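You operate a simulated robot arm through the tools that you are given. There is no shell and no other tool. Be economical: measure what you need, move in short steps, check, and stop when the job is done.

You are at the controls of a simulated robot arm. One attempt, no reset.

TASK
Put the yellow pot from the top of the front wall-side table on the black card there. Put the cone on the top of the front window-side table away on the top of the back cross table. Fetch the green card offcuts from the top of the front window-side table and set it on the top of the middle window-side table. Take the ink pot from the top of the middle wall-side table and put it on the top board of the low shelf. Do these in any order. Set down upright: cone.

Only the result counts: the job must be done as asked and must still hold three seconds after the hand-in. Knocking over, shifting, dropping, spilling or breaking anything else fails it.

THE ROBOT
A 6-joint arm with a two-finger parallel gripper on a trunk, on a base that drives. Base frame: it is fixed to the floor where the robot stands at the start and does not move with it; the origin is under the middle of the robot, x ahead of it, y to its left, z up; the surface under the hand at the start is at about z = 74. Readings come in cm, degrees, newtons and seconds.
Its first joint turns from -166.0 to 166.0 degrees. Places, roughly: black card (13x10x1 cm) [120, -20, 70]; card offcuts [175, 25, 75]; cone (7x7x11 cm) [140, 20, 80]; ink pot [100, 50, 75]; top board of the low shelf [-220, -230, 70]; top of the back cross table [-100, 270, 70]; top of the middle window-side table [120, 130, 70]; yellow pot (8x8x8 cm) [120, 0, 80]. Payload 3.43 kg.
The TCP is the grasp point between the finger pads, 3.4 cm short of the fingertips. In the tool frame z runs along the fingers and y along their closing line. Largest opening 12.8 cm; finger width 2.4, thickness 1.2; the body of the gripper, 4.8 by 13 cm, starts 9.6 cm behind the TCP.
Orientation is that of the tool frame in the base frame, as a unit quaternion [x, y, z, w]. With the fingers straight down and closing along the base's y, the tool's x points along the base's -x, its y along +y and its z along -z.

THE INTERFACE
- The arm moves only by the tool step_arm. Its argument "plan" is a list of rows, each a list of 7 numbers: the shift along the base's x, y, z in cm, then the turn, a rotation vector about the base's x, y, z in rad, then the opening, from 0 (shut) to 1 (fully open). In form: [[dx, dy, dz, ax, ay, az, claw], ...]. A call has 1 to 10 rows; each row shifts and turns the commanded pose from where the row before left it. A row lasts 0.2 s, in which the tool goes at most 5 cm and 8.6 degrees; a call with a longer step from one row to the next is refused whole, and so is a gripper value outside its range. A pose out of reach is approached as far as the arm can. The call stops where the force on the tool passes 40 N (or 10 N more than at its start, if that is more) or the arm is blocked; 0.2 s more then pass. Each finger travels about 15.3 cm/s and halts on what it meets, pressing with about 31 N; the grip force reading is that of the motor and also rises with nothing between the fingers. The clock runs only during rows and for 0.2 s after the last one: add rows that do not move to give the fingers time. It gives the time, the measured TCP pose, the force on the tool (base axes), the opening and the grip force at its end, in the units of the frame above (readings bear some noise), with the torque about the TCP (base axes, N m) and any sound that the robot's microphone picked up.
- Cameras (640 x 400 px; columns grow to the right, rows downward): "scene" is now at [16.57, 21.5, 122.76]; the picture's right is [0.13, -0.99, 0.00], its down [-0.33, -0.04, -0.94] and it looks along [0.94, 0.12, -0.33] (base axes); focal length 284 px, centre (320, 200). "wrist" rides on the gripper at [7.6, -1.1, -16] in the tool frame; the picture's right is [0.15, 0.99, 0.00], its down [-0.88, 0.13, -0.46] and it looks along [-0.45, 0.07, 0.89] (tool axes); focal length 234 px, centre (320, 200). There is no depth. A picture from a camera that has moved, and an enlarged one, comes with that camera's place and axes in the base frame and with its lens. The place of the scene camera against the robot may be out by one fixed shift of up to 2.5 cm in any direction.
- camera(camera): a new picture of that camera. The clock stands still meanwhile.
- steer(legs): drives the robot by 1 to 6 legs, each [ahead, left, turn to the left] in cm, cm and degrees, along the robot's own axes; the way and the turn of a leg run together, so that a leg with both is an arc; at most 150 cm and 180 degrees a leg. The arm and the cameras ride along, it lands a little off, and it stops where it bumps. It gives what a move gives.
- aim_head(pan, tilt): turns the head with the scene camera to pan (to the left, within 143 degrees either way) and tilt (down, from -29 to 69), counted from straight ahead of the robot. It gives what a move gives.
- enlarge(camera, box): a new picture of the part [left, top, right, bottom] of that camera's present view, enlarged. The clock stands still meanwhile.
- sign_off(): hands the job in; it is judged then, once.

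Go step by step. Nothing tells you exact positions but the pictures and the camera data: compare them with the known pose of the tool, close in by small moves and look again before you grip or let go. The budget is 165 turns and 108 pictures, counting those below and the enlarged ones. Unless the task says otherwise, let go and move clear before handing in, and close with one line.

The tools are called after "Call:" as a command line: name --pt "numbers of a row" for each row, then --argument value for the rest, lists and objects as JSON in quotes. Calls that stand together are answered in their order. step_arm: Moves the arm, as the interface text tells. Its arguments: {"type":"object","properties":{"plan":{"type":"array","items":{"type":"array","items":{"type":"number"}}}},"required":["plan"]} The other tools are called the same way: steer (legs) drives the base; aim_head (pan, tilt) turns the head that bears the scene camera; camera (camera) takes a picture; enlarge (camera, box) takes an enlarged picture of a part of a camera's view; sign_off () hands the job in.

At the start:

```text
clock: 0.0
tcp_pos: [63.91, 24.11, 103.08]
ee_rot: [0.0, 1.0, 0.0, 0.0]
force: [0.4, -0.3, -0.2]
ft_torque: [0.01, 0.02, 0.04]
opening: 12.79
finger_force: 0.1
robot x, y, heading: [0.11, 0.01, -0.1]
head pan, tilt: [7.5, 19.2]
```

scene: 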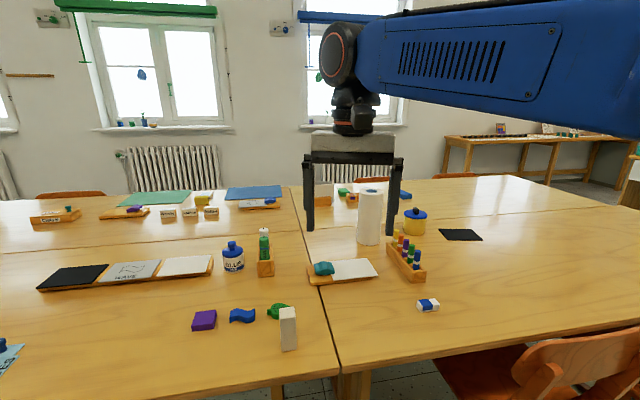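
wrist: 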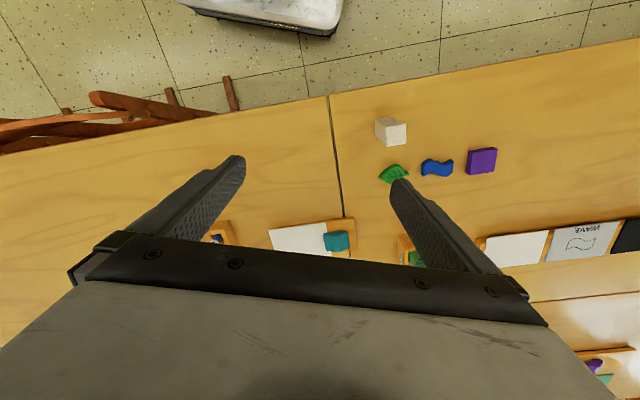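

I see two rows of tables ahead, with the yellow pot and black card right of the arm and the blue ink pot left of it. I'll zoom in to identify the cone and the offcuts.

Call:
enlarge --camera "scene" --box '[300, 170, 500, 295]'

Call:
enlarge --camera "scene" --box '[20, 170, 300, 345]'

```text
3.20 times, centred on (400, 232) of scene
camera zoom: at [16.57, 21.5, 122.76], right [0.13, -0.99, 0.0], down [-0.33, -0.04, -0.94], along [0.94, 0.12, -0.33], focal length 908 px, centre (64, 96)
```

zoom: 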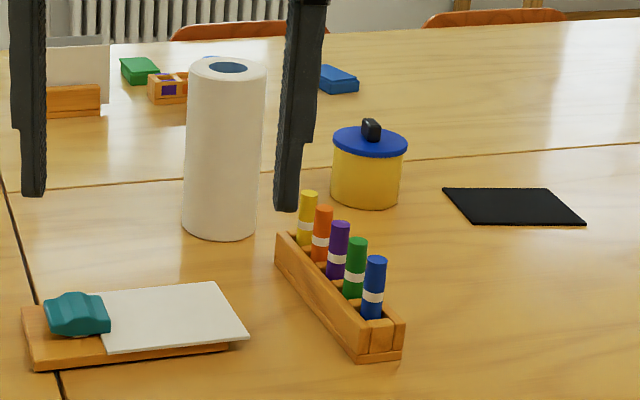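

```text
2.29 times, centred on (160, 258) of scene
camera zoom: at [16.57, 21.5, 122.76], right [0.13, -0.99, 0.0], down [-0.33, -0.04, -0.94], along [0.94, 0.12, -0.33], focal length 648 px, centre (686, 69)
```

zoom: 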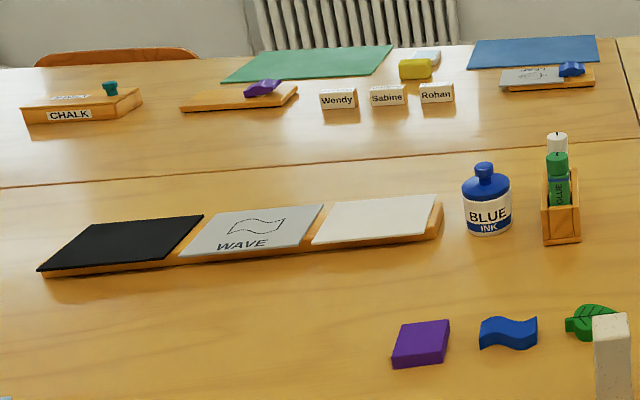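

The cone is presumably hidden behind the paper roll. I'll look down at the front of the base, then around the room for routes.

Call:
aim_head --pan 0 --tilt 65

Call:
camera --camera "scene"

Call:
aim_head --pan -70 --tilt 20

Call:
camera --camera "scene"

Call:
aim_head --pan -140 --tilt 20

Call:
camera --camera "scene"

Call:
aim_head --pan 140 --tilt 20

Call:
camera --camera "scene"

Call:
aim_head --pan 70 --tilt 20

Call:
camera --camera "scene"

```text
clock: 1.1
tcp_pos: [63.85, 24.02, 103.3]
ee_rot: [0.0, 1.0, -0.001, 0.0]
force: [-0.9, -0.7, 0.3]
ft_torque: [0.02, -0.02, 0.0]
opening: 12.8
finger_force: 0.1
robot x, y, heading: [-0.14, -0.05, 0.1]
head pan, tilt: [0.0, 65.0]
```

```text
103 pictures are left
camera scene: at [13.41, 20.28, 116.27], right [0.0, -1.0, 0.0], down [-0.91, 0.0, -0.42], along [0.42, 0.0, -0.91], focal length 284 px, centre (320, 200)
```

scene: 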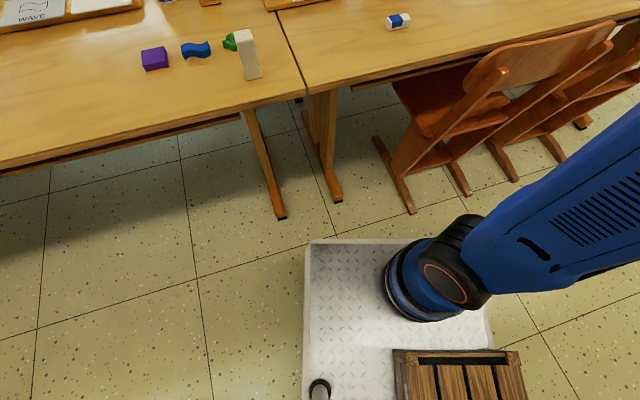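

```text
clock: 2.5
tcp_pos: [63.89, 24.06, 103.22]
ee_rot: [0.0, 1.0, 0.0, -0.001]
force: [0.5, 0.1, 0.4]
ft_torque: [0.0, 0.0, -0.02]
opening: 12.79
finger_force: 0.1
robot x, y, heading: [-0.09, 0.05, 0.3]
head pan, tilt: [-70.0, 20.0]
```

```text
102 pictures are left
camera scene: at [10.52, 11.53, 122.63], right [-0.94, -0.34, 0.0], down [-0.12, 0.32, -0.94], along [0.32, -0.88, -0.34], focal length 284 px, centre (320, 200)
```

scene: 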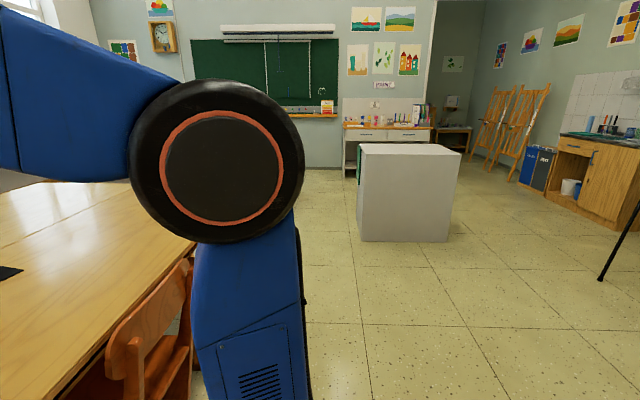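

```text
clock: 4.0
tcp_pos: [63.84, 24.14, 103.26]
ee_rot: [0.0, 1.0, 0.0, 0.001]
force: [0.6, -1.3, -0.4]
ft_torque: [-0.01, -0.01, 0.02]
opening: 12.8
finger_force: 0.0
robot x, y, heading: [0.27, -0.29, -0.0]
head pan, tilt: [-140.0, 20.0]
```

```text
101 pictures are left
camera scene: at [0.2, 14.29, 122.64], right [-0.64, 0.77, 0.0], down [0.26, 0.22, -0.94], along [-0.72, -0.6, -0.34], focal length 284 px, centre (320, 200)
```

scene: 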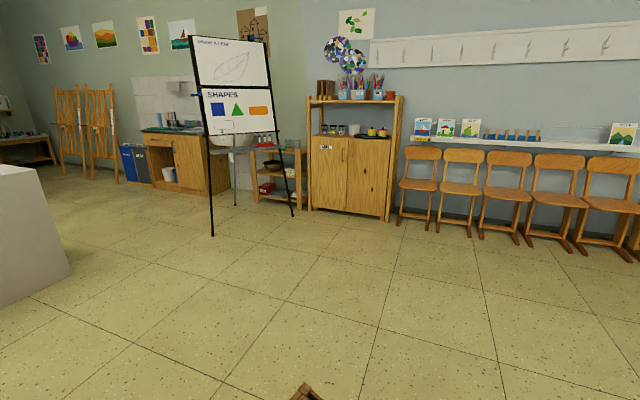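

```text
clock: 7.8
tcp_pos: [63.97, 24.14, 103.31]
ee_rot: [0.001, 1.0, 0.0, 0.0]
force: [0.3, -0.8, -0.6]
ft_torque: [0.01, 0.01, 0.02]
opening: 12.81
finger_force: 0.0
robot x, y, heading: [-0.22, -0.25, 0.3]
head pan, tilt: [140.0, 20.0]
```

```text
100 pictures are left
camera scene: at [0.2, 26.27, 122.64], right [0.64, 0.77, 0.0], down [0.26, -0.22, -0.94], along [-0.72, 0.6, -0.34], focal length 284 px, centre (320, 200)
```

scene: 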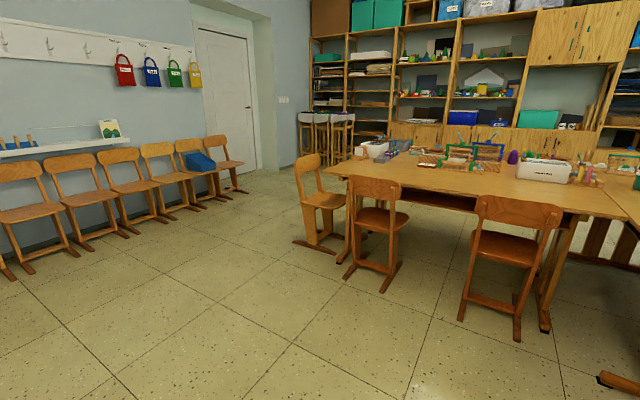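

```text
clock: 9.2
tcp_pos: [63.97, 24.1, 103.33]
ee_rot: [0.0, 1.0, 0.0, 0.0]
force: [-0.4, 0.8, 0.0]
ft_torque: [0.01, -0.01, -0.01]
opening: 12.81
finger_force: 0.0
robot x, y, heading: [-0.08, 0.1, 0.1]
head pan, tilt: [70.0, 20.0]
```

```text
99 pictures are left
camera scene: at [10.51, 29.03, 122.64], right [0.94, -0.34, 0.0], down [-0.12, -0.32, -0.94], along [0.32, 0.88, -0.34], focal length 284 px, centre (320, 200)
```

scene: 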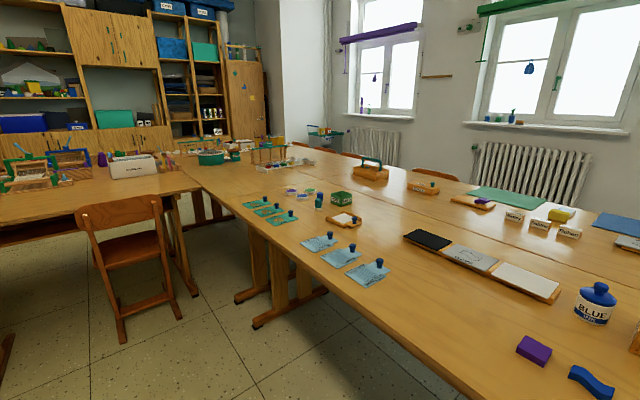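

The tables turn out to be rotated about 17° to the left of my heading. I'll square up to them and look at the legs and chair before driving closer.

Call:
steer --legs '[[0, 0, 17.5]]'

Call:
aim_head --pan 0 --tilt 60

Call:
camera --camera "scene"

```text
clock: 10.6
tcp_pos: [53.34, 42.61, 103.29]
ee_rot: [-0.156, 0.988, 0.0, 0.0]
force: [-0.4, 0.2, -0.8]
ft_torque: [0.03, 0.03, 0.02]
opening: 12.81
finger_force: 0.0
robot x, y, heading: [-0.23, -0.01, 17.9]
head pan, tilt: [70.0, 20.0]
```

```text
clock: 12.0
tcp_pos: [53.24, 42.58, 103.22]
ee_rot: [-0.156, 0.988, 0.0, 0.001]
force: [0.2, 0.2, 0.0]
ft_torque: [0.02, 0.0, -0.01]
opening: 12.79
finger_force: 0.1
robot x, y, heading: [-0.25, 0.02, 18.0]
head pan, tilt: [0.0, 60.0]
```

```text
98 pictures are left
camera scene: at [6.52, 23.74, 116.83], right [0.31, -0.95, 0.0], down [-0.82, -0.27, -0.5], along [0.48, 0.15, -0.87], focal length 284 px, centre (320, 200)
```

scene: 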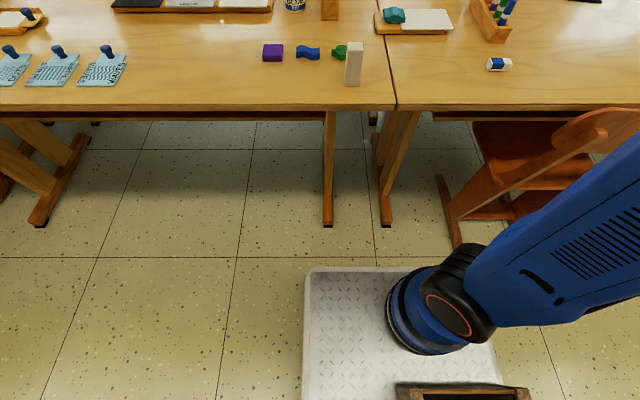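

Squared up: the table feet are about 30 cm in front of the base and the nearest chair is about 6 cm clear on the right. I'll drive up close.

Call:
steer --legs '[[0, -9, 0], [24, 0, 0]]'

Call:
camera --camera "scene"

Call:
aim_head --pan -8 --tilt 25

Call:
camera --camera "scene"

```text
clock: 13.9
tcp_pos: [65.64, 37.13, 103.23]
ee_rot: [-0.156, 0.988, 0.0, 0.0]
force: [0.3, -0.1, -0.2]
ft_torque: [-0.01, 0.02, -0.02]
opening: 12.79
finger_force: 0.1
robot x, y, heading: [12.32, -5.52, 17.9]
head pan, tilt: [0.0, 60.0]
stopped in leg 2: the robot was blocked; the commanded pose is now the measured one
```

```text
97 pictures are left
camera scene: at [18.71, 18.23, 116.82], right [0.31, -0.95, 0.0], down [-0.82, -0.27, -0.5], along [0.48, 0.15, -0.87], focal length 284 px, centre (320, 200)
```

scene: 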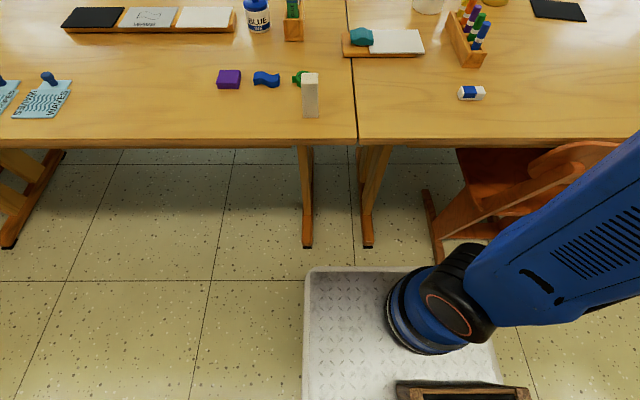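

```text
clock: 14.9
tcp_pos: [65.62, 36.99, 103.23]
ee_rot: [-0.155, 0.988, -0.001, 0.0]
force: [-0.1, -0.3, 0.2]
ft_torque: [-0.03, -0.01, 0.02]
opening: 12.78
finger_force: 0.1
robot x, y, heading: [12.44, -5.48, 17.7]
head pan, tilt: [-8.0, 25.0]
```

```text
96 pictures are left
camera scene: at [21.45, 17.77, 121.82], right [0.17, -0.99, 0.0], down [-0.42, -0.07, -0.91], along [0.89, 0.16, -0.42], focal length 284 px, centre (320, 200)
```

scene: 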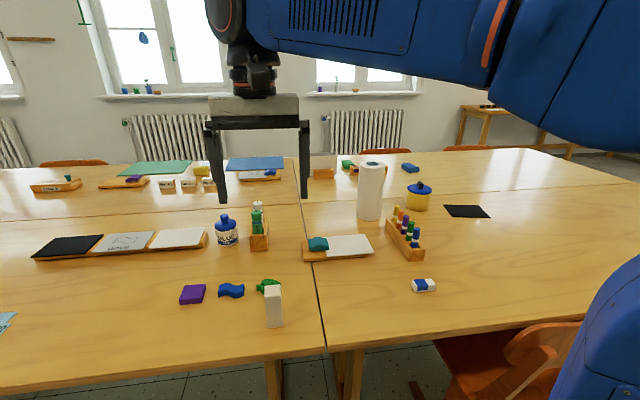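

The base bumped lightly beside the chair, but the pot and card are in reach from here. I'll zoom in on them.

Call:
enlarge --camera "scene" --box '[340, 145, 500, 245]'

```text
4.00 times, centred on (420, 195) of scene
camera zoom: at [21.45, 17.77, 121.82], right [0.17, -0.99, 0.0], down [-0.42, -0.07, -0.91], along [0.89, 0.16, -0.42], focal length 1135 px, centre (-80, 220)
```

zoom: 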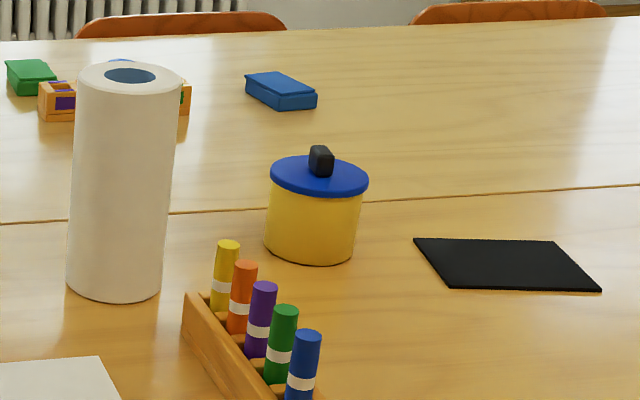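

Pot centre is around (123.5, −2), card centre around (121.6, −19). I'll move the hand over the pot at a safe height.

Call:
step_arm --pt "3.8 -2.9 0.5 0 0 -0.031 1" --pt "3.8 -2.9 0.5 0 0 -0.031 1" --pt "3.8 -2.9 0.5 0 0 -0.031 1" --pt "3.8 -2.9 0.5 0 0 -0.031 1" --pt "3.8 -2.9 0 0 0 -0.031 1" --pt "3.8 -2.9 0 0 0 -0.031 1" --pt "3.8 -2.9 0 0 0 -0.031 1" --pt "3.8 -2.9 0 0 0 -0.031 1" --pt "3.8 -2.9 0 0 0 -0.031 1" --pt "3.8 -2.9 0 0 0 -0.031 1"

Call:
step_arm --pt "3.8 -2 0 0 0 0 1" --pt "3.8 -2 0 0 0 0 1" --pt "3.8 -2 0 0 0 0 1" --pt "3.8 -2 0 0 0 0 1" --pt "3.8 -2 0 0 0 0 1" --pt "0 0 0 0 0 0 1"

Call:
camera --camera "wrist"

Call:
camera --camera "scene"

```text
clock: 17.1
tcp_pos: [103.68, 8.15, 104.92]
ee_rot: [-0.001, 1.0, 0.0, 0.0]
force: [-0.7, 0.0, -0.1]
ft_torque: [0.03, -0.05, 0.03]
opening: 12.79
finger_force: 0.0
robot x, y, heading: [12.23, -5.52, 17.8]
head pan, tilt: [-8.0, 25.0]
```

```text
clock: 18.6
tcp_pos: [120.32, -2.22, 102.74]
ee_rot: [-0.001, 1.0, 0.0, 0.002]
force: [0.3, -0.1, -0.5]
ft_torque: [0.0, -0.01, -0.03]
opening: 12.81
finger_force: 0.1
out of reach, approached as far as the arm can: row 4, 5
robot x, y, heading: [12.12, -5.57, 18.1]
head pan, tilt: [-8.0, 25.0]
```

```text
94 pictures are left
camera wrist: at [112.66, -3.3, 118.74], right [-0.15, 0.99, 0.0], down [0.88, 0.13, 0.46], along [0.45, 0.07, -0.89], focal length 234 px, centre (320, 200)
```

wrist: 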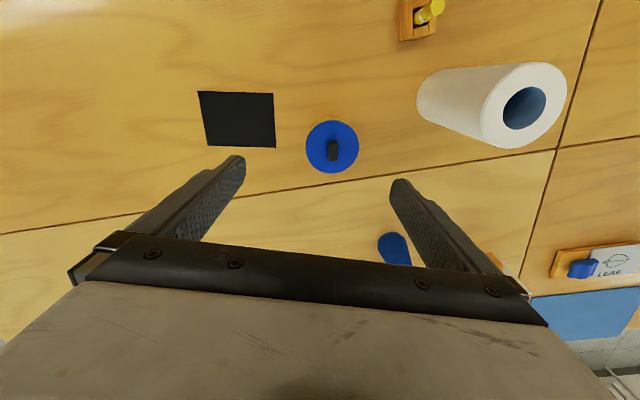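

```text
93 pictures are left
camera scene: at [21.46, 17.75, 121.83], right [0.17, -0.99, 0.0], down [-0.42, -0.07, -0.91], along [0.89, 0.16, -0.42], focal length 284 px, centre (320, 200)
```

scene: 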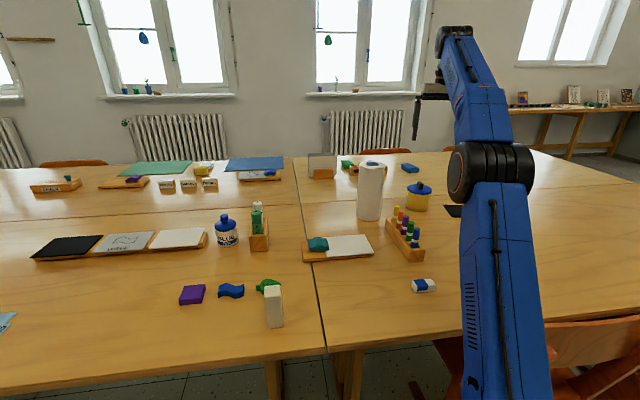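

The wrist view puts the pot nearer (122, 0) and the card at about (121, −17). I'll lower partway and recheck.

Call:
step_arm --pt "0 0.6 -4 0 0 0 1" --pt "0 0.6 -4 0 0 0 1" --pt "0 0.6 -2 0 0 0 1" --pt "0 0 0 0 0 0 1"

Call:
camera --camera "wrist"

```text
clock: 19.6
tcp_pos: [120.22, -0.41, 92.72]
ee_rot: [-0.001, 1.0, 0.0, 0.0]
force: [0.5, 0.2, 0.4]
ft_torque: [0.01, -0.02, 0.02]
opening: 12.81
finger_force: 0.1
robot x, y, heading: [12.16, -5.75, 18.0]
head pan, tilt: [-8.0, 25.0]
```

```text
92 pictures are left
camera wrist: at [112.62, -1.55, 108.61], right [-0.15, 0.99, 0.0], down [0.88, 0.13, 0.46], along [0.45, 0.07, -0.89], focal length 234 px, centre (320, 200)
```

wrist: 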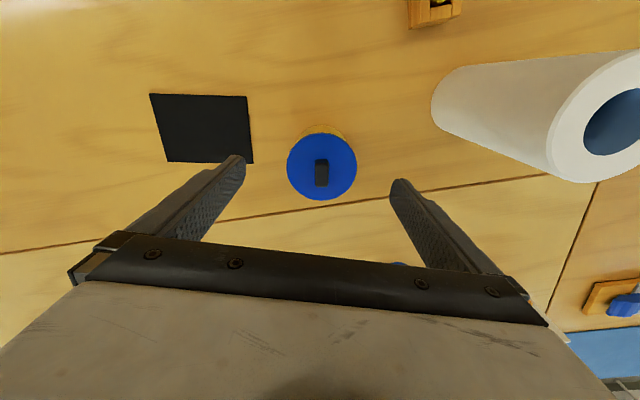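

Lid centre at (122.2, 0.2). I'll centre over it and descend.

Call:
step_arm --pt "1 0.3 -2 0 0 0 1" --pt "1 0.3 -2 0 0 0 1" --pt "0 0 -3 0 0 0 1" --pt "0 0 -3 0 0 0 1" --pt "0 0 -3 0 0 0 1" --pt "0 0 0 0 0 0 1"

Call:
camera --camera "wrist"

Call:
enlarge --camera "scene" --box '[340, 145, 500, 245]'

```text
clock: 20.9
tcp_pos: [122.34, 0.56, 79.85]
ee_rot: [-0.001, 1.0, 0.0, -0.001]
force: [0.4, -0.2, 0.2]
ft_torque: [-0.02, 0.02, 0.02]
opening: 12.82
finger_force: 0.1
robot x, y, heading: [11.98, -5.61, 17.9]
head pan, tilt: [-8.0, 25.0]
```

```text
91 pictures are left
camera wrist: at [114.74, -0.67, 95.7], right [-0.15, 0.99, 0.0], down [0.88, 0.13, 0.46], along [0.45, 0.07, -0.89], focal length 234 px, centre (320, 200)
```

wrist: 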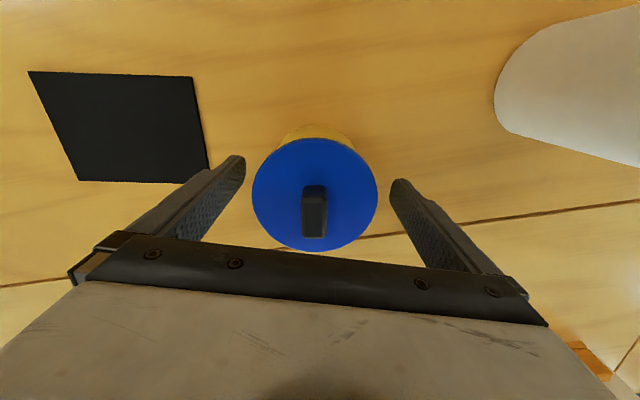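

```text
4.00 times, centred on (420, 195) of scene
camera zoom: at [21.45, 17.76, 121.83], right [0.17, -0.99, 0.0], down [-0.42, -0.07, -0.91], along [0.89, 0.16, -0.42], focal length 1135 px, centre (-80, 220)
```

zoom: 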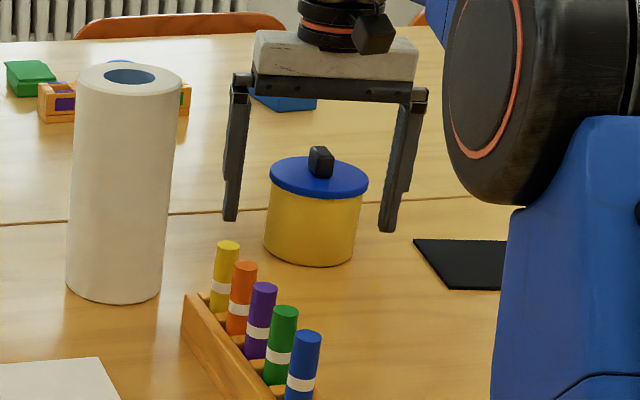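

Nearly centred. I'll lower 1.8 cm and close.

Call:
step_arm --pt "-0.4 -0.5 -0.9 0 0 0 1" --pt "0 0 -0.9 0 0 0 1" --pt "0 0 0 0 0 0 0.6" --pt "0 0 0 0 0 0 0.4" --pt "0 0 0 0 0 0 0.4" --pt "0 0 0 0 0 0 0.4"

```text
clock: 22.4
tcp_pos: [121.88, 0.0, 77.74]
ee_rot: [-0.001, 1.0, -0.001, 0.001]
force: [-0.2, -0.4, -0.2]
ft_torque: [0.02, 0.02, -0.02]
opening: 8.33
finger_force: 31.3
robot x, y, heading: [12.57, -5.43, 17.7]
head pan, tilt: [-8.0, 25.0]
heard: snap
```

Gripped at 8.3 cm, but there was a "snap". I'll look before lifting.

Call:
camera --camera "wrist"

Call:
enlarge --camera "scene" --box '[360, 145, 480, 220]'

```text
89 pictures are left
camera wrist: at [114.35, -1.21, 93.8], right [-0.15, 0.99, 0.0], down [0.88, 0.13, 0.46], along [0.45, 0.07, -0.89], focal length 234 px, centre (320, 200)
```

wrist: 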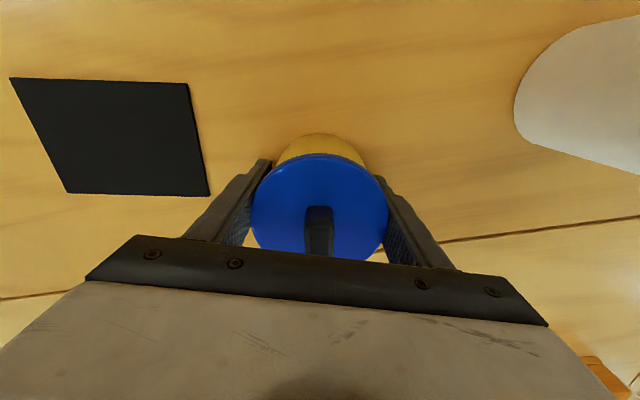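

```text
5.33 times, centred on (420, 182) of scene
camera zoom: at [21.46, 17.76, 121.83], right [0.17, -0.99, 0.0], down [-0.42, -0.07, -0.91], along [0.89, 0.16, -0.42], focal length 1513 px, centre (-213, 293)
```

zoom: 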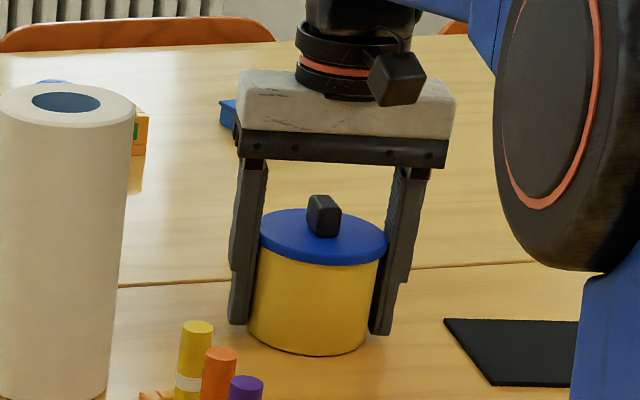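

The pot looks intact. I'll lift it and carry it over the card at (121.4, −16.7).

Call:
step_arm --pt "0 0 2 0 0 0 0.4" --pt "0 0 3 0 0 0 0.4" --pt "-0.1 -3.34 0 0 0 0 0.4" --pt "-0.1 -3.34 0 0 0 0 0.4" --pt "-0.1 -3.34 0 0 0 0 0.4" --pt "-0.1 -3.34 0 0 0 0 0.4" --pt "-0.1 -3.34 0 0 0 0 0.4" --pt "0 0 0 0 0 0 0.4"

Call:
enlarge --camera "scene" --box '[380, 145, 540, 245]'

Call:
camera --camera "wrist"

```text
clock: 24.1
tcp_pos: [121.16, -16.93, 82.73]
ee_rot: [-0.001, 1.0, 0.0, 0.0]
force: [0.2, 2.2, 1.3]
ft_torque: [0.14, -0.09, 0.02]
opening: 8.3
finger_force: 31.1
robot x, y, heading: [12.2, -5.65, 17.9]
head pan, tilt: [-8.0, 25.0]
```

```text
4.00 times, centred on (460, 195) of scene
camera zoom: at [21.46, 17.76, 121.83], right [0.17, -0.99, 0.0], down [-0.42, -0.07, -0.91], along [0.89, 0.16, -0.42], focal length 1135 px, centre (-240, 220)
```

zoom: 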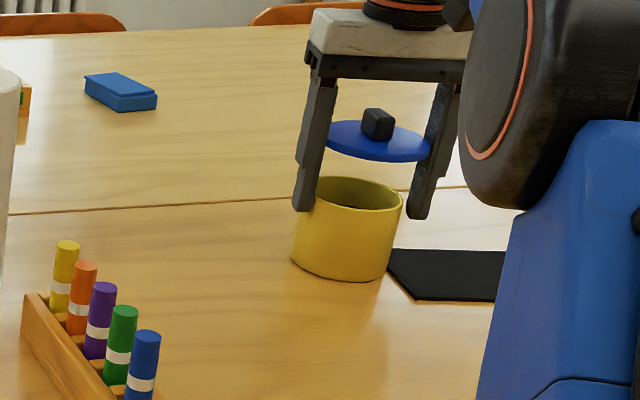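

```text
86 pictures are left
camera wrist: at [113.58, -18.11, 98.73], right [-0.15, 0.99, 0.0], down [0.88, 0.13, 0.46], along [0.45, 0.07, -0.89], focal length 234 px, centre (320, 200)
```

wrist: 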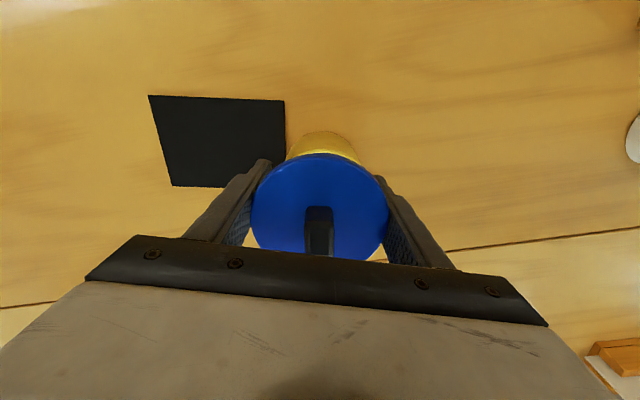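

The lid came off in the grip, and the pot body was dragged against the card, pushing it about 10 cm. I'll lift the lid clear, locate everything, and then recover: lid back on, re-grip by knob and body, card put back.

Call:
step_arm --pt "0 -0.2 2 0 0 0 0.4" --pt "0 0 4 0 0 0 0.4" --pt "0 0 4 0 0 0 0.4" --pt "0 0 0 0 0 0 0.4"

Call:
camera --camera "wrist"

Call:
enlarge --camera "scene" --box '[380, 145, 540, 245]'

```text
clock: 25.1
tcp_pos: [121.13, -17.11, 92.92]
ee_rot: [-0.001, 1.0, 0.0, 0.0]
force: [-0.5, 0.3, -0.4]
ft_torque: [0.0, -0.01, -0.03]
opening: 8.31
finger_force: 31.1
robot x, y, heading: [12.37, -5.83, 17.8]
head pan, tilt: [-8.0, 25.0]
```

```text
85 pictures are left
camera wrist: at [113.59, -18.4, 108.9], right [-0.15, 0.99, 0.0], down [0.88, 0.13, 0.46], along [0.45, 0.07, -0.89], focal length 234 px, centre (320, 200)
```

wrist: 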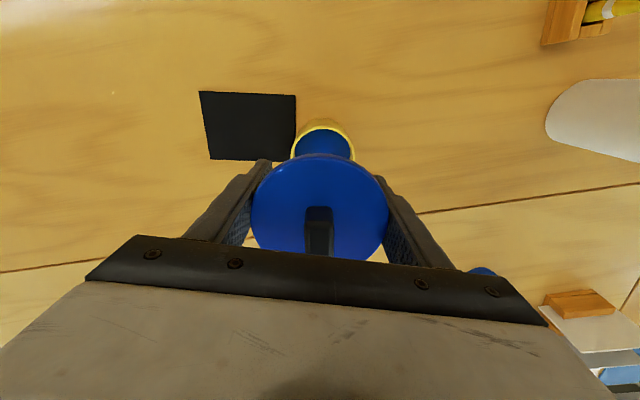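

```text
4.00 times, centred on (460, 195) of scene
camera zoom: at [21.45, 17.75, 121.83], right [0.17, -0.99, 0.0], down [-0.42, -0.07, -0.91], along [0.89, 0.16, -0.42], focal length 1135 px, centre (-240, 220)
```

zoom: 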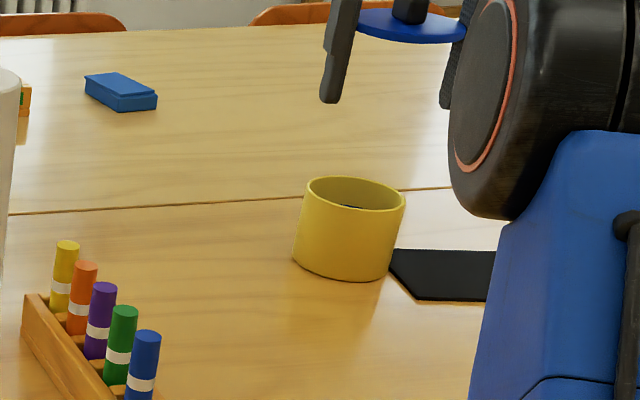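

The pot body stands upright directly beneath the lid. I'll lower the lid back toward it and check alignment just above.

Call:
step_arm --pt "0.2 0.2 -4 0 0 0 0.4" --pt "0 0 -4 0 0 0 0.4" --pt "0 0 0 0 0 0 0.4"

Call:
enlarge --camera "scene" --box '[430, 155, 510, 205]'

```text
clock: 25.9
tcp_pos: [121.63, -17.05, 84.86]
ee_rot: [-0.001, 1.0, 0.0, -0.001]
force: [0.0, -0.5, 0.0]
ft_torque: [-0.01, 0.0, -0.01]
opening: 8.33
finger_force: 31.1
robot x, y, heading: [12.57, -5.57, 18.1]
head pan, tilt: [-8.0, 25.0]
```

```text
8.00 times, centred on (470, 180) of scene
camera zoom: at [21.46, 17.76, 121.83], right [0.17, -0.99, 0.0], down [-0.42, -0.07, -0.91], along [0.89, 0.16, -0.42], focal length 2269 px, centre (-880, 360)
```

zoom: 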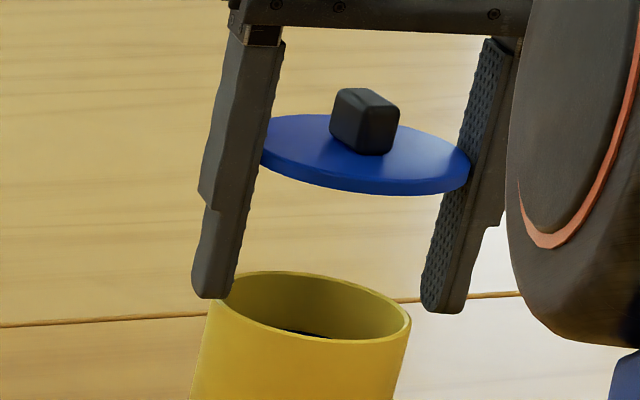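

The pot is almost the same width as the lid, and my commanded y is the same as when the finger was touching the pot, so the fingers should just straddle it. I'll lower gently in small steps, watching the force.

Call:
step_arm --pt "0 0.07 -0.5 0 0 0 0.4" --pt "0 0 -0.5 0 0 0 0.4" --pt "0 0 -0.4 0 0 0 0.4" --pt "0 0 -0.3 0 0 0 0.4" --pt "0 0 -0.2 0 0 0 0.4" --pt "0 0 -0.2 0 0 0 0.4"

Call:
enlarge --camera "scene" --box '[430, 155, 510, 205]'

```text
clock: 27.4
tcp_pos: [121.59, -16.65, 82.74]
ee_rot: [-0.001, 1.0, 0.0, 0.0]
force: [0.4, 0.6, -0.2]
ft_torque: [0.01, -0.01, -0.01]
opening: 8.29
finger_force: 31.2
robot x, y, heading: [12.38, -5.1, 18.0]
head pan, tilt: [-8.0, 25.0]
```

```text
8.00 times, centred on (470, 180) of scene
camera zoom: at [21.46, 17.75, 121.83], right [0.17, -0.99, 0.0], down [-0.42, -0.07, -0.91], along [0.89, 0.16, -0.42], focal length 2269 px, centre (-880, 360)
```

zoom: 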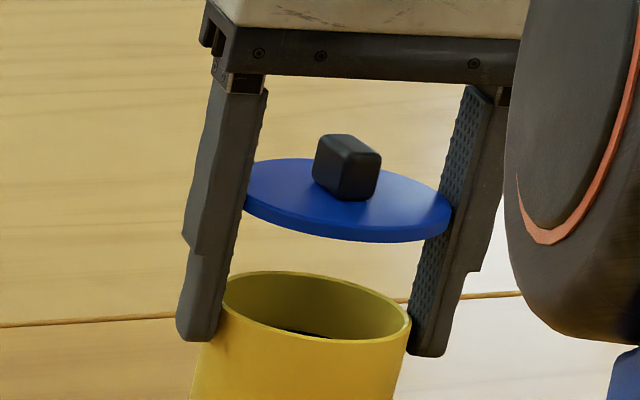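

The fingers straddle the pot cleanly. Continuing down until the lid seats.

Call:
step_arm --pt "0 0 -1 0 0 0 0.4" --pt "0 0 -1 0 0 0 0.4" --pt "0 0 -1 0 0 0 0.4" --pt "0 0 -0.7 0 0 0 0.4" --pt "0 0 -0.5 0 0 0 0.4" --pt "0 0 -0.3 0 0 0 0.4"

Call:
enlarge --camera "scene" --box '[420, 165, 500, 215]'

```text
clock: 28.8
tcp_pos: [121.46, -16.77, 78.16]
ee_rot: [-0.001, 1.0, 0.0, -0.001]
force: [0.9, -0.3, -0.4]
ft_torque: [0.04, 0.02, 0.03]
opening: 8.29
finger_force: 31.5
robot x, y, heading: [12.0, -5.37, 18.0]
head pan, tilt: [-8.0, 25.0]
```

```text
8.00 times, centred on (460, 190) of scene
camera zoom: at [21.46, 17.76, 121.83], right [0.17, -0.99, 0.0], down [-0.42, -0.07, -0.91], along [0.89, 0.16, -0.42], focal length 2269 px, centre (-800, 280)
```

zoom: 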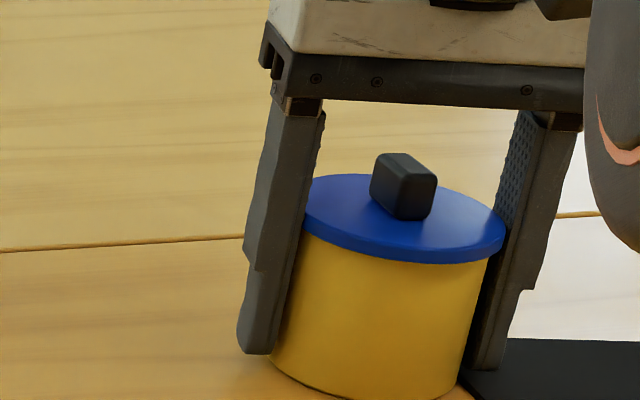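

The lid is almost seated. A last 0.3 cm, then release and rise.

Call:
step_arm --pt "0 0 -0.15 0 0 0 0.4" --pt "0 0 -0.15 0 0 0 0.4" --pt "0 0 0 0 0 0 0.7" --pt "0 0 0 0 0 0 1" --pt "0 0 0 0 0 0 1" --pt "0 0 2 0 0 0 1" --pt "0 0 4 0 0 0 1" --pt "0 0 4 0 0 0 1" --pt "0 0 0 0 0 0 1"

Call:
camera --camera "wrist"

Call:
enlarge --camera "scene" --box '[400, 160, 528, 240]'

```text
clock: 30.8
tcp_pos: [121.59, -16.36, 87.94]
ee_rot: [-0.002, 1.0, 0.0, 0.0]
force: [1.0, -0.3, -0.4]
ft_torque: [-0.01, 0.0, -0.03]
opening: 12.81
finger_force: 0.1
robot x, y, heading: [12.43, -5.78, 18.1]
head pan, tilt: [-8.0, 25.0]
```

```text
80 pictures are left
camera wrist: at [113.99, -17.51, 103.84], right [-0.15, 0.99, 0.0], down [0.88, 0.13, 0.46], along [0.45, 0.07, -0.89], focal length 234 px, centre (320, 200)
```

wrist: 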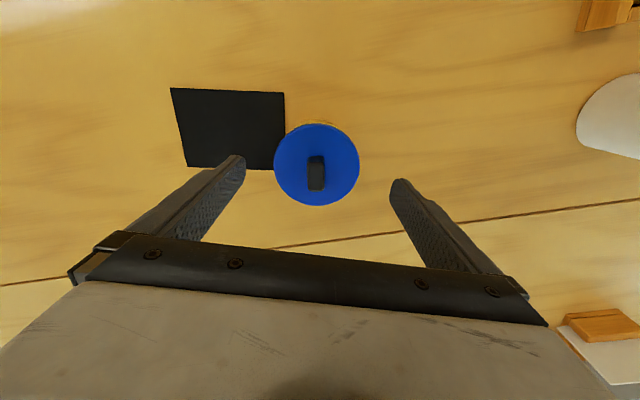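

```text
5.00 times, centred on (464, 200) of scene
camera zoom: at [21.46, 17.75, 121.83], right [0.17, -0.99, 0.0], down [-0.42, -0.07, -0.91], along [0.89, 0.16, -0.42], focal length 1418 px, centre (-400, 200)
```

zoom: 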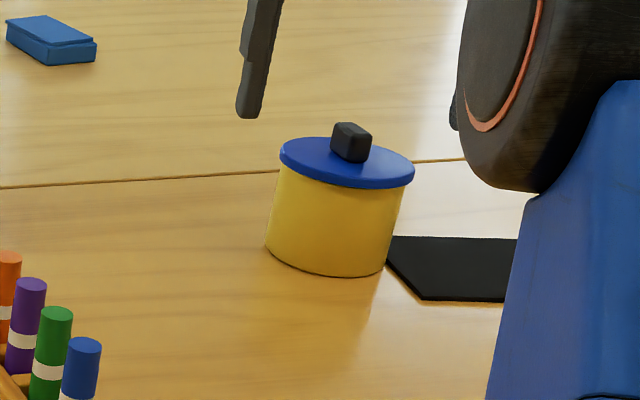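

The lid sits back on the pot. Next I'll grip the knob with the fingertips to take the lid off properly.

Call:
step_arm --pt "0.1 -0.2 -1.5 0 0 0 0.6" --pt "0 0 -1.6 0 0 0 0.35" --pt "0 0 0 0 0 0 0.25" --pt "0 0 0 0 0 0 0.25"

Call:
enlarge --camera "scene" --box '[400, 160, 528, 240]'

```text
clock: 31.8
tcp_pos: [121.48, -16.69, 85.31]
ee_rot: [-0.001, 1.0, -0.002, 0.003]
force: [-0.7, 2.3, 13.7]
ft_torque: [0.21, 0.19, 0.0]
opening: 3.58
finger_force: 2.9
robot x, y, heading: [12.21, -5.23, 17.9]
head pan, tilt: [-8.0, 25.0]
stopped in row 4: the force on the tool passed its limit at 41 N (the readings are from after the stop); the commanded pose is now the measured one
```

```text
5.00 times, centred on (464, 200) of scene
camera zoom: at [21.39, 17.78, 121.83], right [0.17, -0.99, 0.0], down [-0.42, -0.07, -0.91], along [0.89, 0.16, -0.42], focal length 1418 px, centre (-400, 200)
```

zoom: 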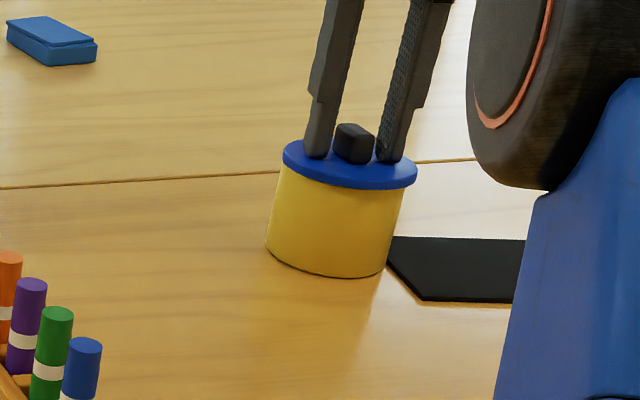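

Fingertips are on the lid either side of the knob. I'll ease up slightly, close on the knob and lift a bit.

Call:
step_arm --pt "0 0 0.3 0 0 0 0.27" --pt "0 0 0 0 0 0 0.1" --pt "0 0 0 0 0 0 0.05" --pt "0 0 0 0 0 0 0.05"

Call:
step_arm --pt "0 0 1 0 0 0 0.05" --pt "0 0 2 0 0 0 0.05" --pt "0 0 0 0 0 0 0.05"

Call:
enlarge --camera "scene" --box '[400, 160, 528, 240]'

```text
clock: 32.8
tcp_pos: [121.66, -16.65, 85.37]
ee_rot: [-0.001, 1.0, -0.001, 0.003]
force: [0.8, 0.6, -1.0]
ft_torque: [0.02, -0.04, 0.01]
opening: 1.45
finger_force: 31.1
robot x, y, heading: [12.33, -5.58, 17.9]
head pan, tilt: [-8.0, 25.0]
```

```text
clock: 33.6
tcp_pos: [121.8, -16.63, 88.41]
ee_rot: [-0.002, 1.0, 0.0, 0.003]
force: [-0.3, 0.0, -0.4]
ft_torque: [0.0, 0.02, -0.01]
opening: 1.44
finger_force: 30.7
robot x, y, heading: [12.05, -5.5, 17.7]
head pan, tilt: [-8.0, 25.0]
```

```text
5.00 times, centred on (464, 200) of scene
camera zoom: at [21.45, 17.76, 121.83], right [0.17, -0.99, 0.0], down [-0.42, -0.07, -0.91], along [0.89, 0.16, -0.42], focal length 1418 px, centre (-400, 200)
```

zoom: 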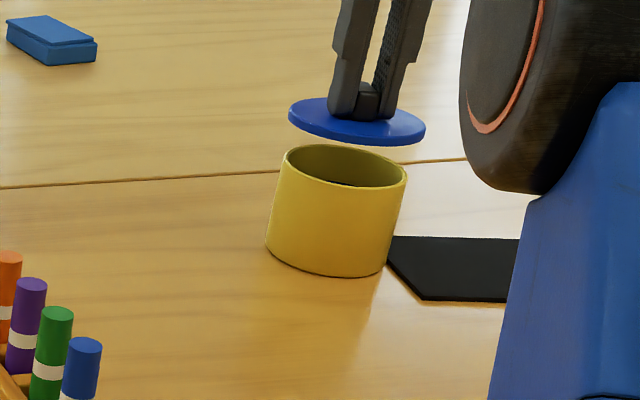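

I have the lid by its knob. I'll carry it to free table at about (107, −12) and set it down gently.

Call:
step_arm --pt "0 0 2 0 0 0 0.05" --pt "-3.7 1 0 0 0 0 0.05" --pt "-3.7 1 0 0 0 0 0.05" --pt "-3.7 1 0 0 0 0 0.05" --pt "-3.7 1 0 0 0 0 0.05" --pt "0 0 -4 0 0 0 0.05" --pt "0 0 -4 0 0 0 0.05" --pt "0 0 -2.6 0 0 0 0.05" --pt "0 0 -0.6 0 0 0 0.05" --pt "0 0 0 0 0 0 0.05"

Call:
enlarge --camera "scene" --box '[400, 170, 528, 250]'

```text
clock: 35.8
tcp_pos: [106.64, -12.81, 79.24]
ee_rot: [-0.001, 1.0, 0.0, 0.003]
force: [-0.3, -0.6, -1.0]
ft_torque: [0.0, 0.05, -0.01]
opening: 1.44
finger_force: 30.9
robot x, y, heading: [12.13, -5.6, 17.9]
head pan, tilt: [-8.0, 25.0]
```

```text
5.00 times, centred on (464, 210) of scene
camera zoom: at [21.45, 17.77, 121.83], right [0.17, -0.99, 0.0], down [-0.42, -0.07, -0.91], along [0.89, 0.16, -0.42], focal length 1418 px, centre (-400, 150)
```

zoom: 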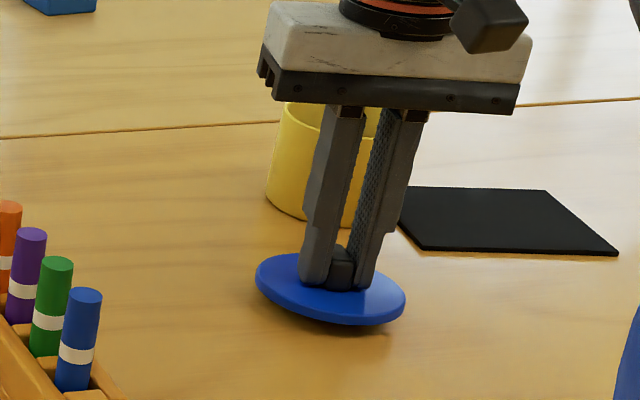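

Still a little above the table. I'll lower in fine steps to contact, then release and rise.

Call:
step_arm --pt "0 0 -0.3 0 0 0 0.05" --pt "0 0 -0.3 0 0 0 0.05" --pt "0 0 -0.2 0 0 0 0.05" --pt "0 0 0 0 0 0 0.05"

Call:
enlarge --camera "scene" --box '[400, 170, 528, 250]'

```text
clock: 36.8
tcp_pos: [106.88, -12.85, 78.52]
ee_rot: [-0.001, 1.0, 0.0, 0.003]
force: [3.4, -2.8, 11.8]
ft_torque: [-0.05, -0.59, -0.06]
opening: 1.47
finger_force: 31.1
robot x, y, heading: [11.77, -5.84, 17.5]
head pan, tilt: [-8.0, 25.0]
```

```text
5.00 times, centred on (464, 210) of scene
camera zoom: at [21.42, 17.76, 121.83], right [0.17, -0.99, 0.0], down [-0.42, -0.07, -0.91], along [0.89, 0.16, -0.42], focal length 1418 px, centre (-400, 150)
```

zoom: 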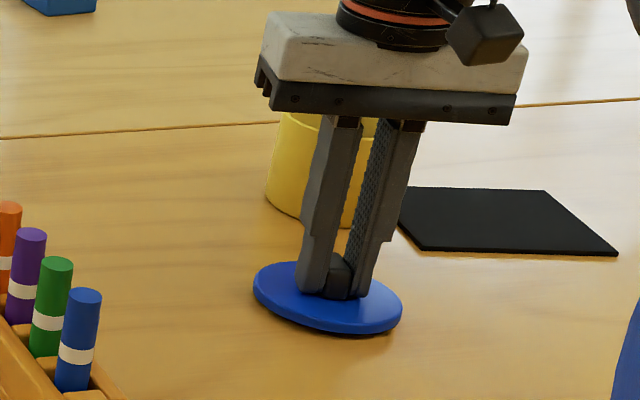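

The lid is on the table. I'll release, rise, and go over the pot body while turning the gripper 90° so it closes along x, clear of the card.

Call:
step_arm --pt "0 0 0 0 0 0 0.15" --pt "0 0 0.3 0 0 0 0.4" --pt "0 0 3 0 0 0 0.6" --pt "0 0 4.5 0 0 0 1" --pt "0 0 4.5 0 0 0 1" --pt "0 0 2 0 0 -0.14 1" --pt "1 0 0 0 0 -0.14 1" --pt "2 0 0 0 0 -0.14 1" --pt "2 0 0 0 0 -0.14 1" --pt "2 -0.8 0 0 0 -0.14 1"

Call:
step_arm --pt "2 -0.8 0 0 0 -0.145 1" --pt "2 -0.8 0 0 0 -0.145 1" --pt "2 -0.8 0 0 0 -0.145 1" --pt "1.7 -0.7 0 0 0 -0.145 1" --pt "0 0 0 0 0 -0.145 1" --pt "0 0 0 0 0 -0.145 1" --pt "0 0 0 0 0 0 1"

Call:
camera --camera "wrist"

Call:
enlarge --camera "scene" --box '[380, 150, 540, 250]'

```text
clock: 39.0
tcp_pos: [113.71, -13.55, 92.91]
ee_rot: [0.343, 0.939, -0.001, 0.002]
force: [-0.4, 0.4, 1.3]
ft_torque: [0.0, -0.02, 0.0]
opening: 12.78
finger_force: 0.0
robot x, y, heading: [12.4, -5.86, 18.0]
head pan, tilt: [-8.0, 25.0]
```

```text
clock: 40.6
tcp_pos: [121.38, -16.69, 92.73]
ee_rot: [0.707, 0.707, -0.002, 0.002]
force: [0.1, 0.7, -0.1]
ft_torque: [-0.02, 0.01, 0.0]
opening: 12.8
finger_force: 0.0
robot x, y, heading: [12.02, -5.41, 18.0]
head pan, tilt: [-8.0, 25.0]
```

```text
74 pictures are left
camera wrist: at [120.33, -9.1, 108.63], right [0.99, 0.15, 0.0], down [0.13, -0.88, 0.46], along [0.07, -0.46, -0.89], focal length 234 px, centre (320, 200)
```

wrist: 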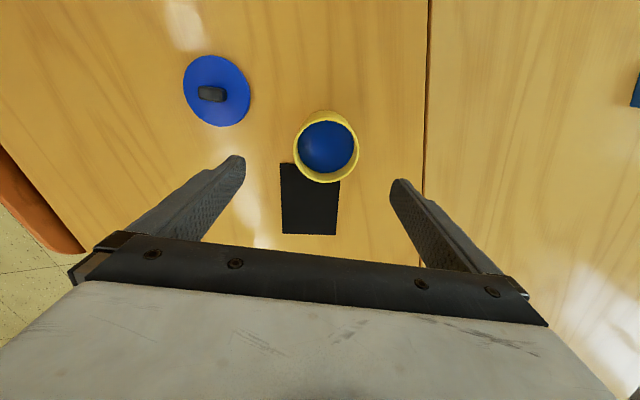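

```text
4.00 times, centred on (460, 200) of scene
camera zoom: at [21.45, 17.76, 121.83], right [0.17, -0.99, 0.0], down [-0.42, -0.07, -0.91], along [0.89, 0.16, -0.42], focal length 1135 px, centre (-240, 200)
```

zoom: 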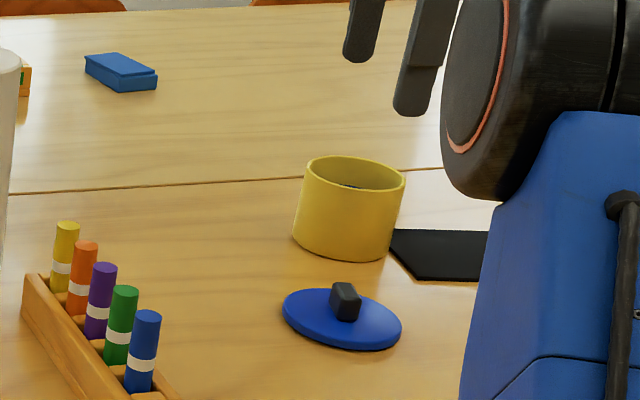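

I'm above the pot body, which holds blue paint; its centre is about (122.2, −16.3). I'll descend and grip the body.

Call:
step_arm --pt "0.8 0.4 -4 0 0 0 1" --pt "0 0 -4 0 0 0 1" --pt "0 0 -3.5 0 0 0 1" --pt "0 0 -2.6 0 0 0 1" --pt "0 0 0 0 0 0 1"

Call:
camera --camera "wrist"

```text
clock: 41.8
tcp_pos: [122.11, -16.41, 78.55]
ee_rot: [0.706, 0.708, -0.002, 0.002]
force: [-0.7, 0.1, -0.2]
ft_torque: [0.01, 0.0, 0.0]
opening: 12.79
finger_force: 0.0
robot x, y, heading: [12.21, -5.26, 17.8]
head pan, tilt: [-8.0, 25.0]
```

```text
72 pictures are left
camera wrist: at [121.03, -8.78, 94.51], right [0.99, 0.15, 0.0], down [0.13, -0.88, 0.46], along [0.07, -0.45, -0.89], focal length 234 px, centre (320, 200)
```

wrist: 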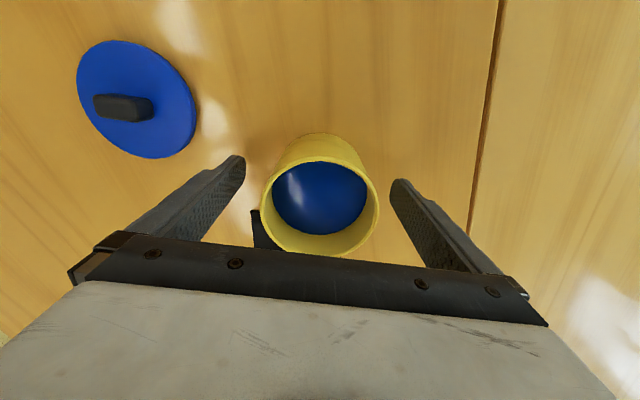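

Centred. I'll grip the body, then lift gently.

Call:
step_arm --pt "0 0 0 0 0 0 0.75" --pt "0 0 0 0 0 0 0.55" --pt "0 0 0 0 0 0 0.45" --pt "0 0 0 0 0 0 0.45" --pt "0 0 0 0 0 0 0.45" --pt "0 0 0.5 0 0 0 0.45" --pt "0 0 1 0 0 0 0.45" --pt "0 0 1.5 0 0 0 0.45" --pt "0 0 0 0 0 0 0.45"

Call:
enlarge --camera "scene" --box '[380, 150, 540, 250]'

```text
clock: 43.8
tcp_pos: [122.24, -16.29, 81.48]
ee_rot: [0.706, 0.708, -0.002, 0.001]
force: [-0.4, 0.0, -8.5]
ft_torque: [0.02, -0.03, 0.02]
opening: 8.0
finger_force: 31.1
robot x, y, heading: [11.85, -5.51, 18.1]
head pan, tilt: [-8.0, 25.0]
```

```text
4.00 times, centred on (460, 200) of scene
camera zoom: at [21.49, 17.76, 121.83], right [0.17, -0.99, 0.0], down [-0.42, -0.07, -0.91], along [0.89, 0.16, -0.42], focal length 1135 px, centre (-240, 200)
```

zoom: 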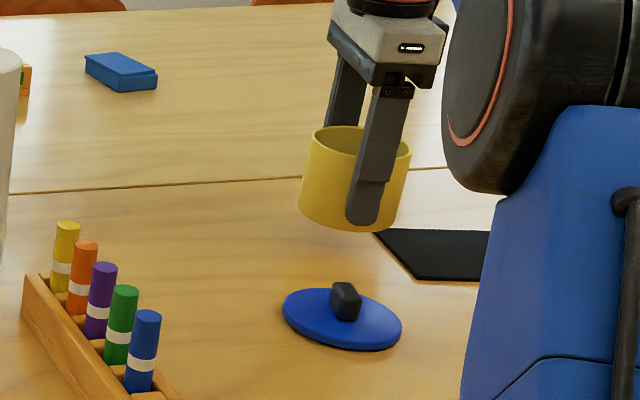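

Lifted; the pot weighs about 0.87 kg. I'll carry it slowly back to (122, 0) and set it down.

Call:
step_arm --pt "0 0.8 0.3 0 0 0 0.45" --pt "0 1.8 0 0 0 0 0.45" --pt "0 2.3 0 0 0 0 0.45" --pt "0 2.5 0 0 0 0 0.45" --pt "0 2.5 0 0 0 0 0.45" --pt "0 2.3 0 0 0 0 0.45" --pt "0 2 0 0 0 0 0.45" --pt "0 1.3 0 0 0 0 0.45" --pt "0 0.8 0 0 0 0 0.45" --pt "0 0 0 0 0 0 0.45"

Call:
step_arm --pt "0 0 -1.2 0 0 0 0.45" --pt "0 0 -1.2 0 0 0 0.45" --pt "0 0 -0.5 0 0 0 0.45" --pt "0 0 -0.3 0 0 0 0.45" --pt "0 0 -0.1 0 0 0 0.45"

```text
clock: 46.0
tcp_pos: [122.41, 0.17, 81.92]
ee_rot: [0.706, 0.708, -0.003, 0.001]
force: [-0.7, 0.2, -7.3]
ft_torque: [0.06, 0.0, -0.02]
opening: 7.98
finger_force: 31.3
robot x, y, heading: [12.29, -5.8, 17.9]
head pan, tilt: [-8.0, 25.0]
```

```text
clock: 47.2
tcp_pos: [122.47, 0.07, 78.55]
ee_rot: [0.706, 0.708, -0.002, 0.003]
force: [3.7, 2.3, 2.5]
ft_torque: [-0.01, 0.19, -0.03]
opening: 7.99
finger_force: 30.3
robot x, y, heading: [12.45, -5.78, 18.0]
head pan, tilt: [-8.0, 25.0]
```

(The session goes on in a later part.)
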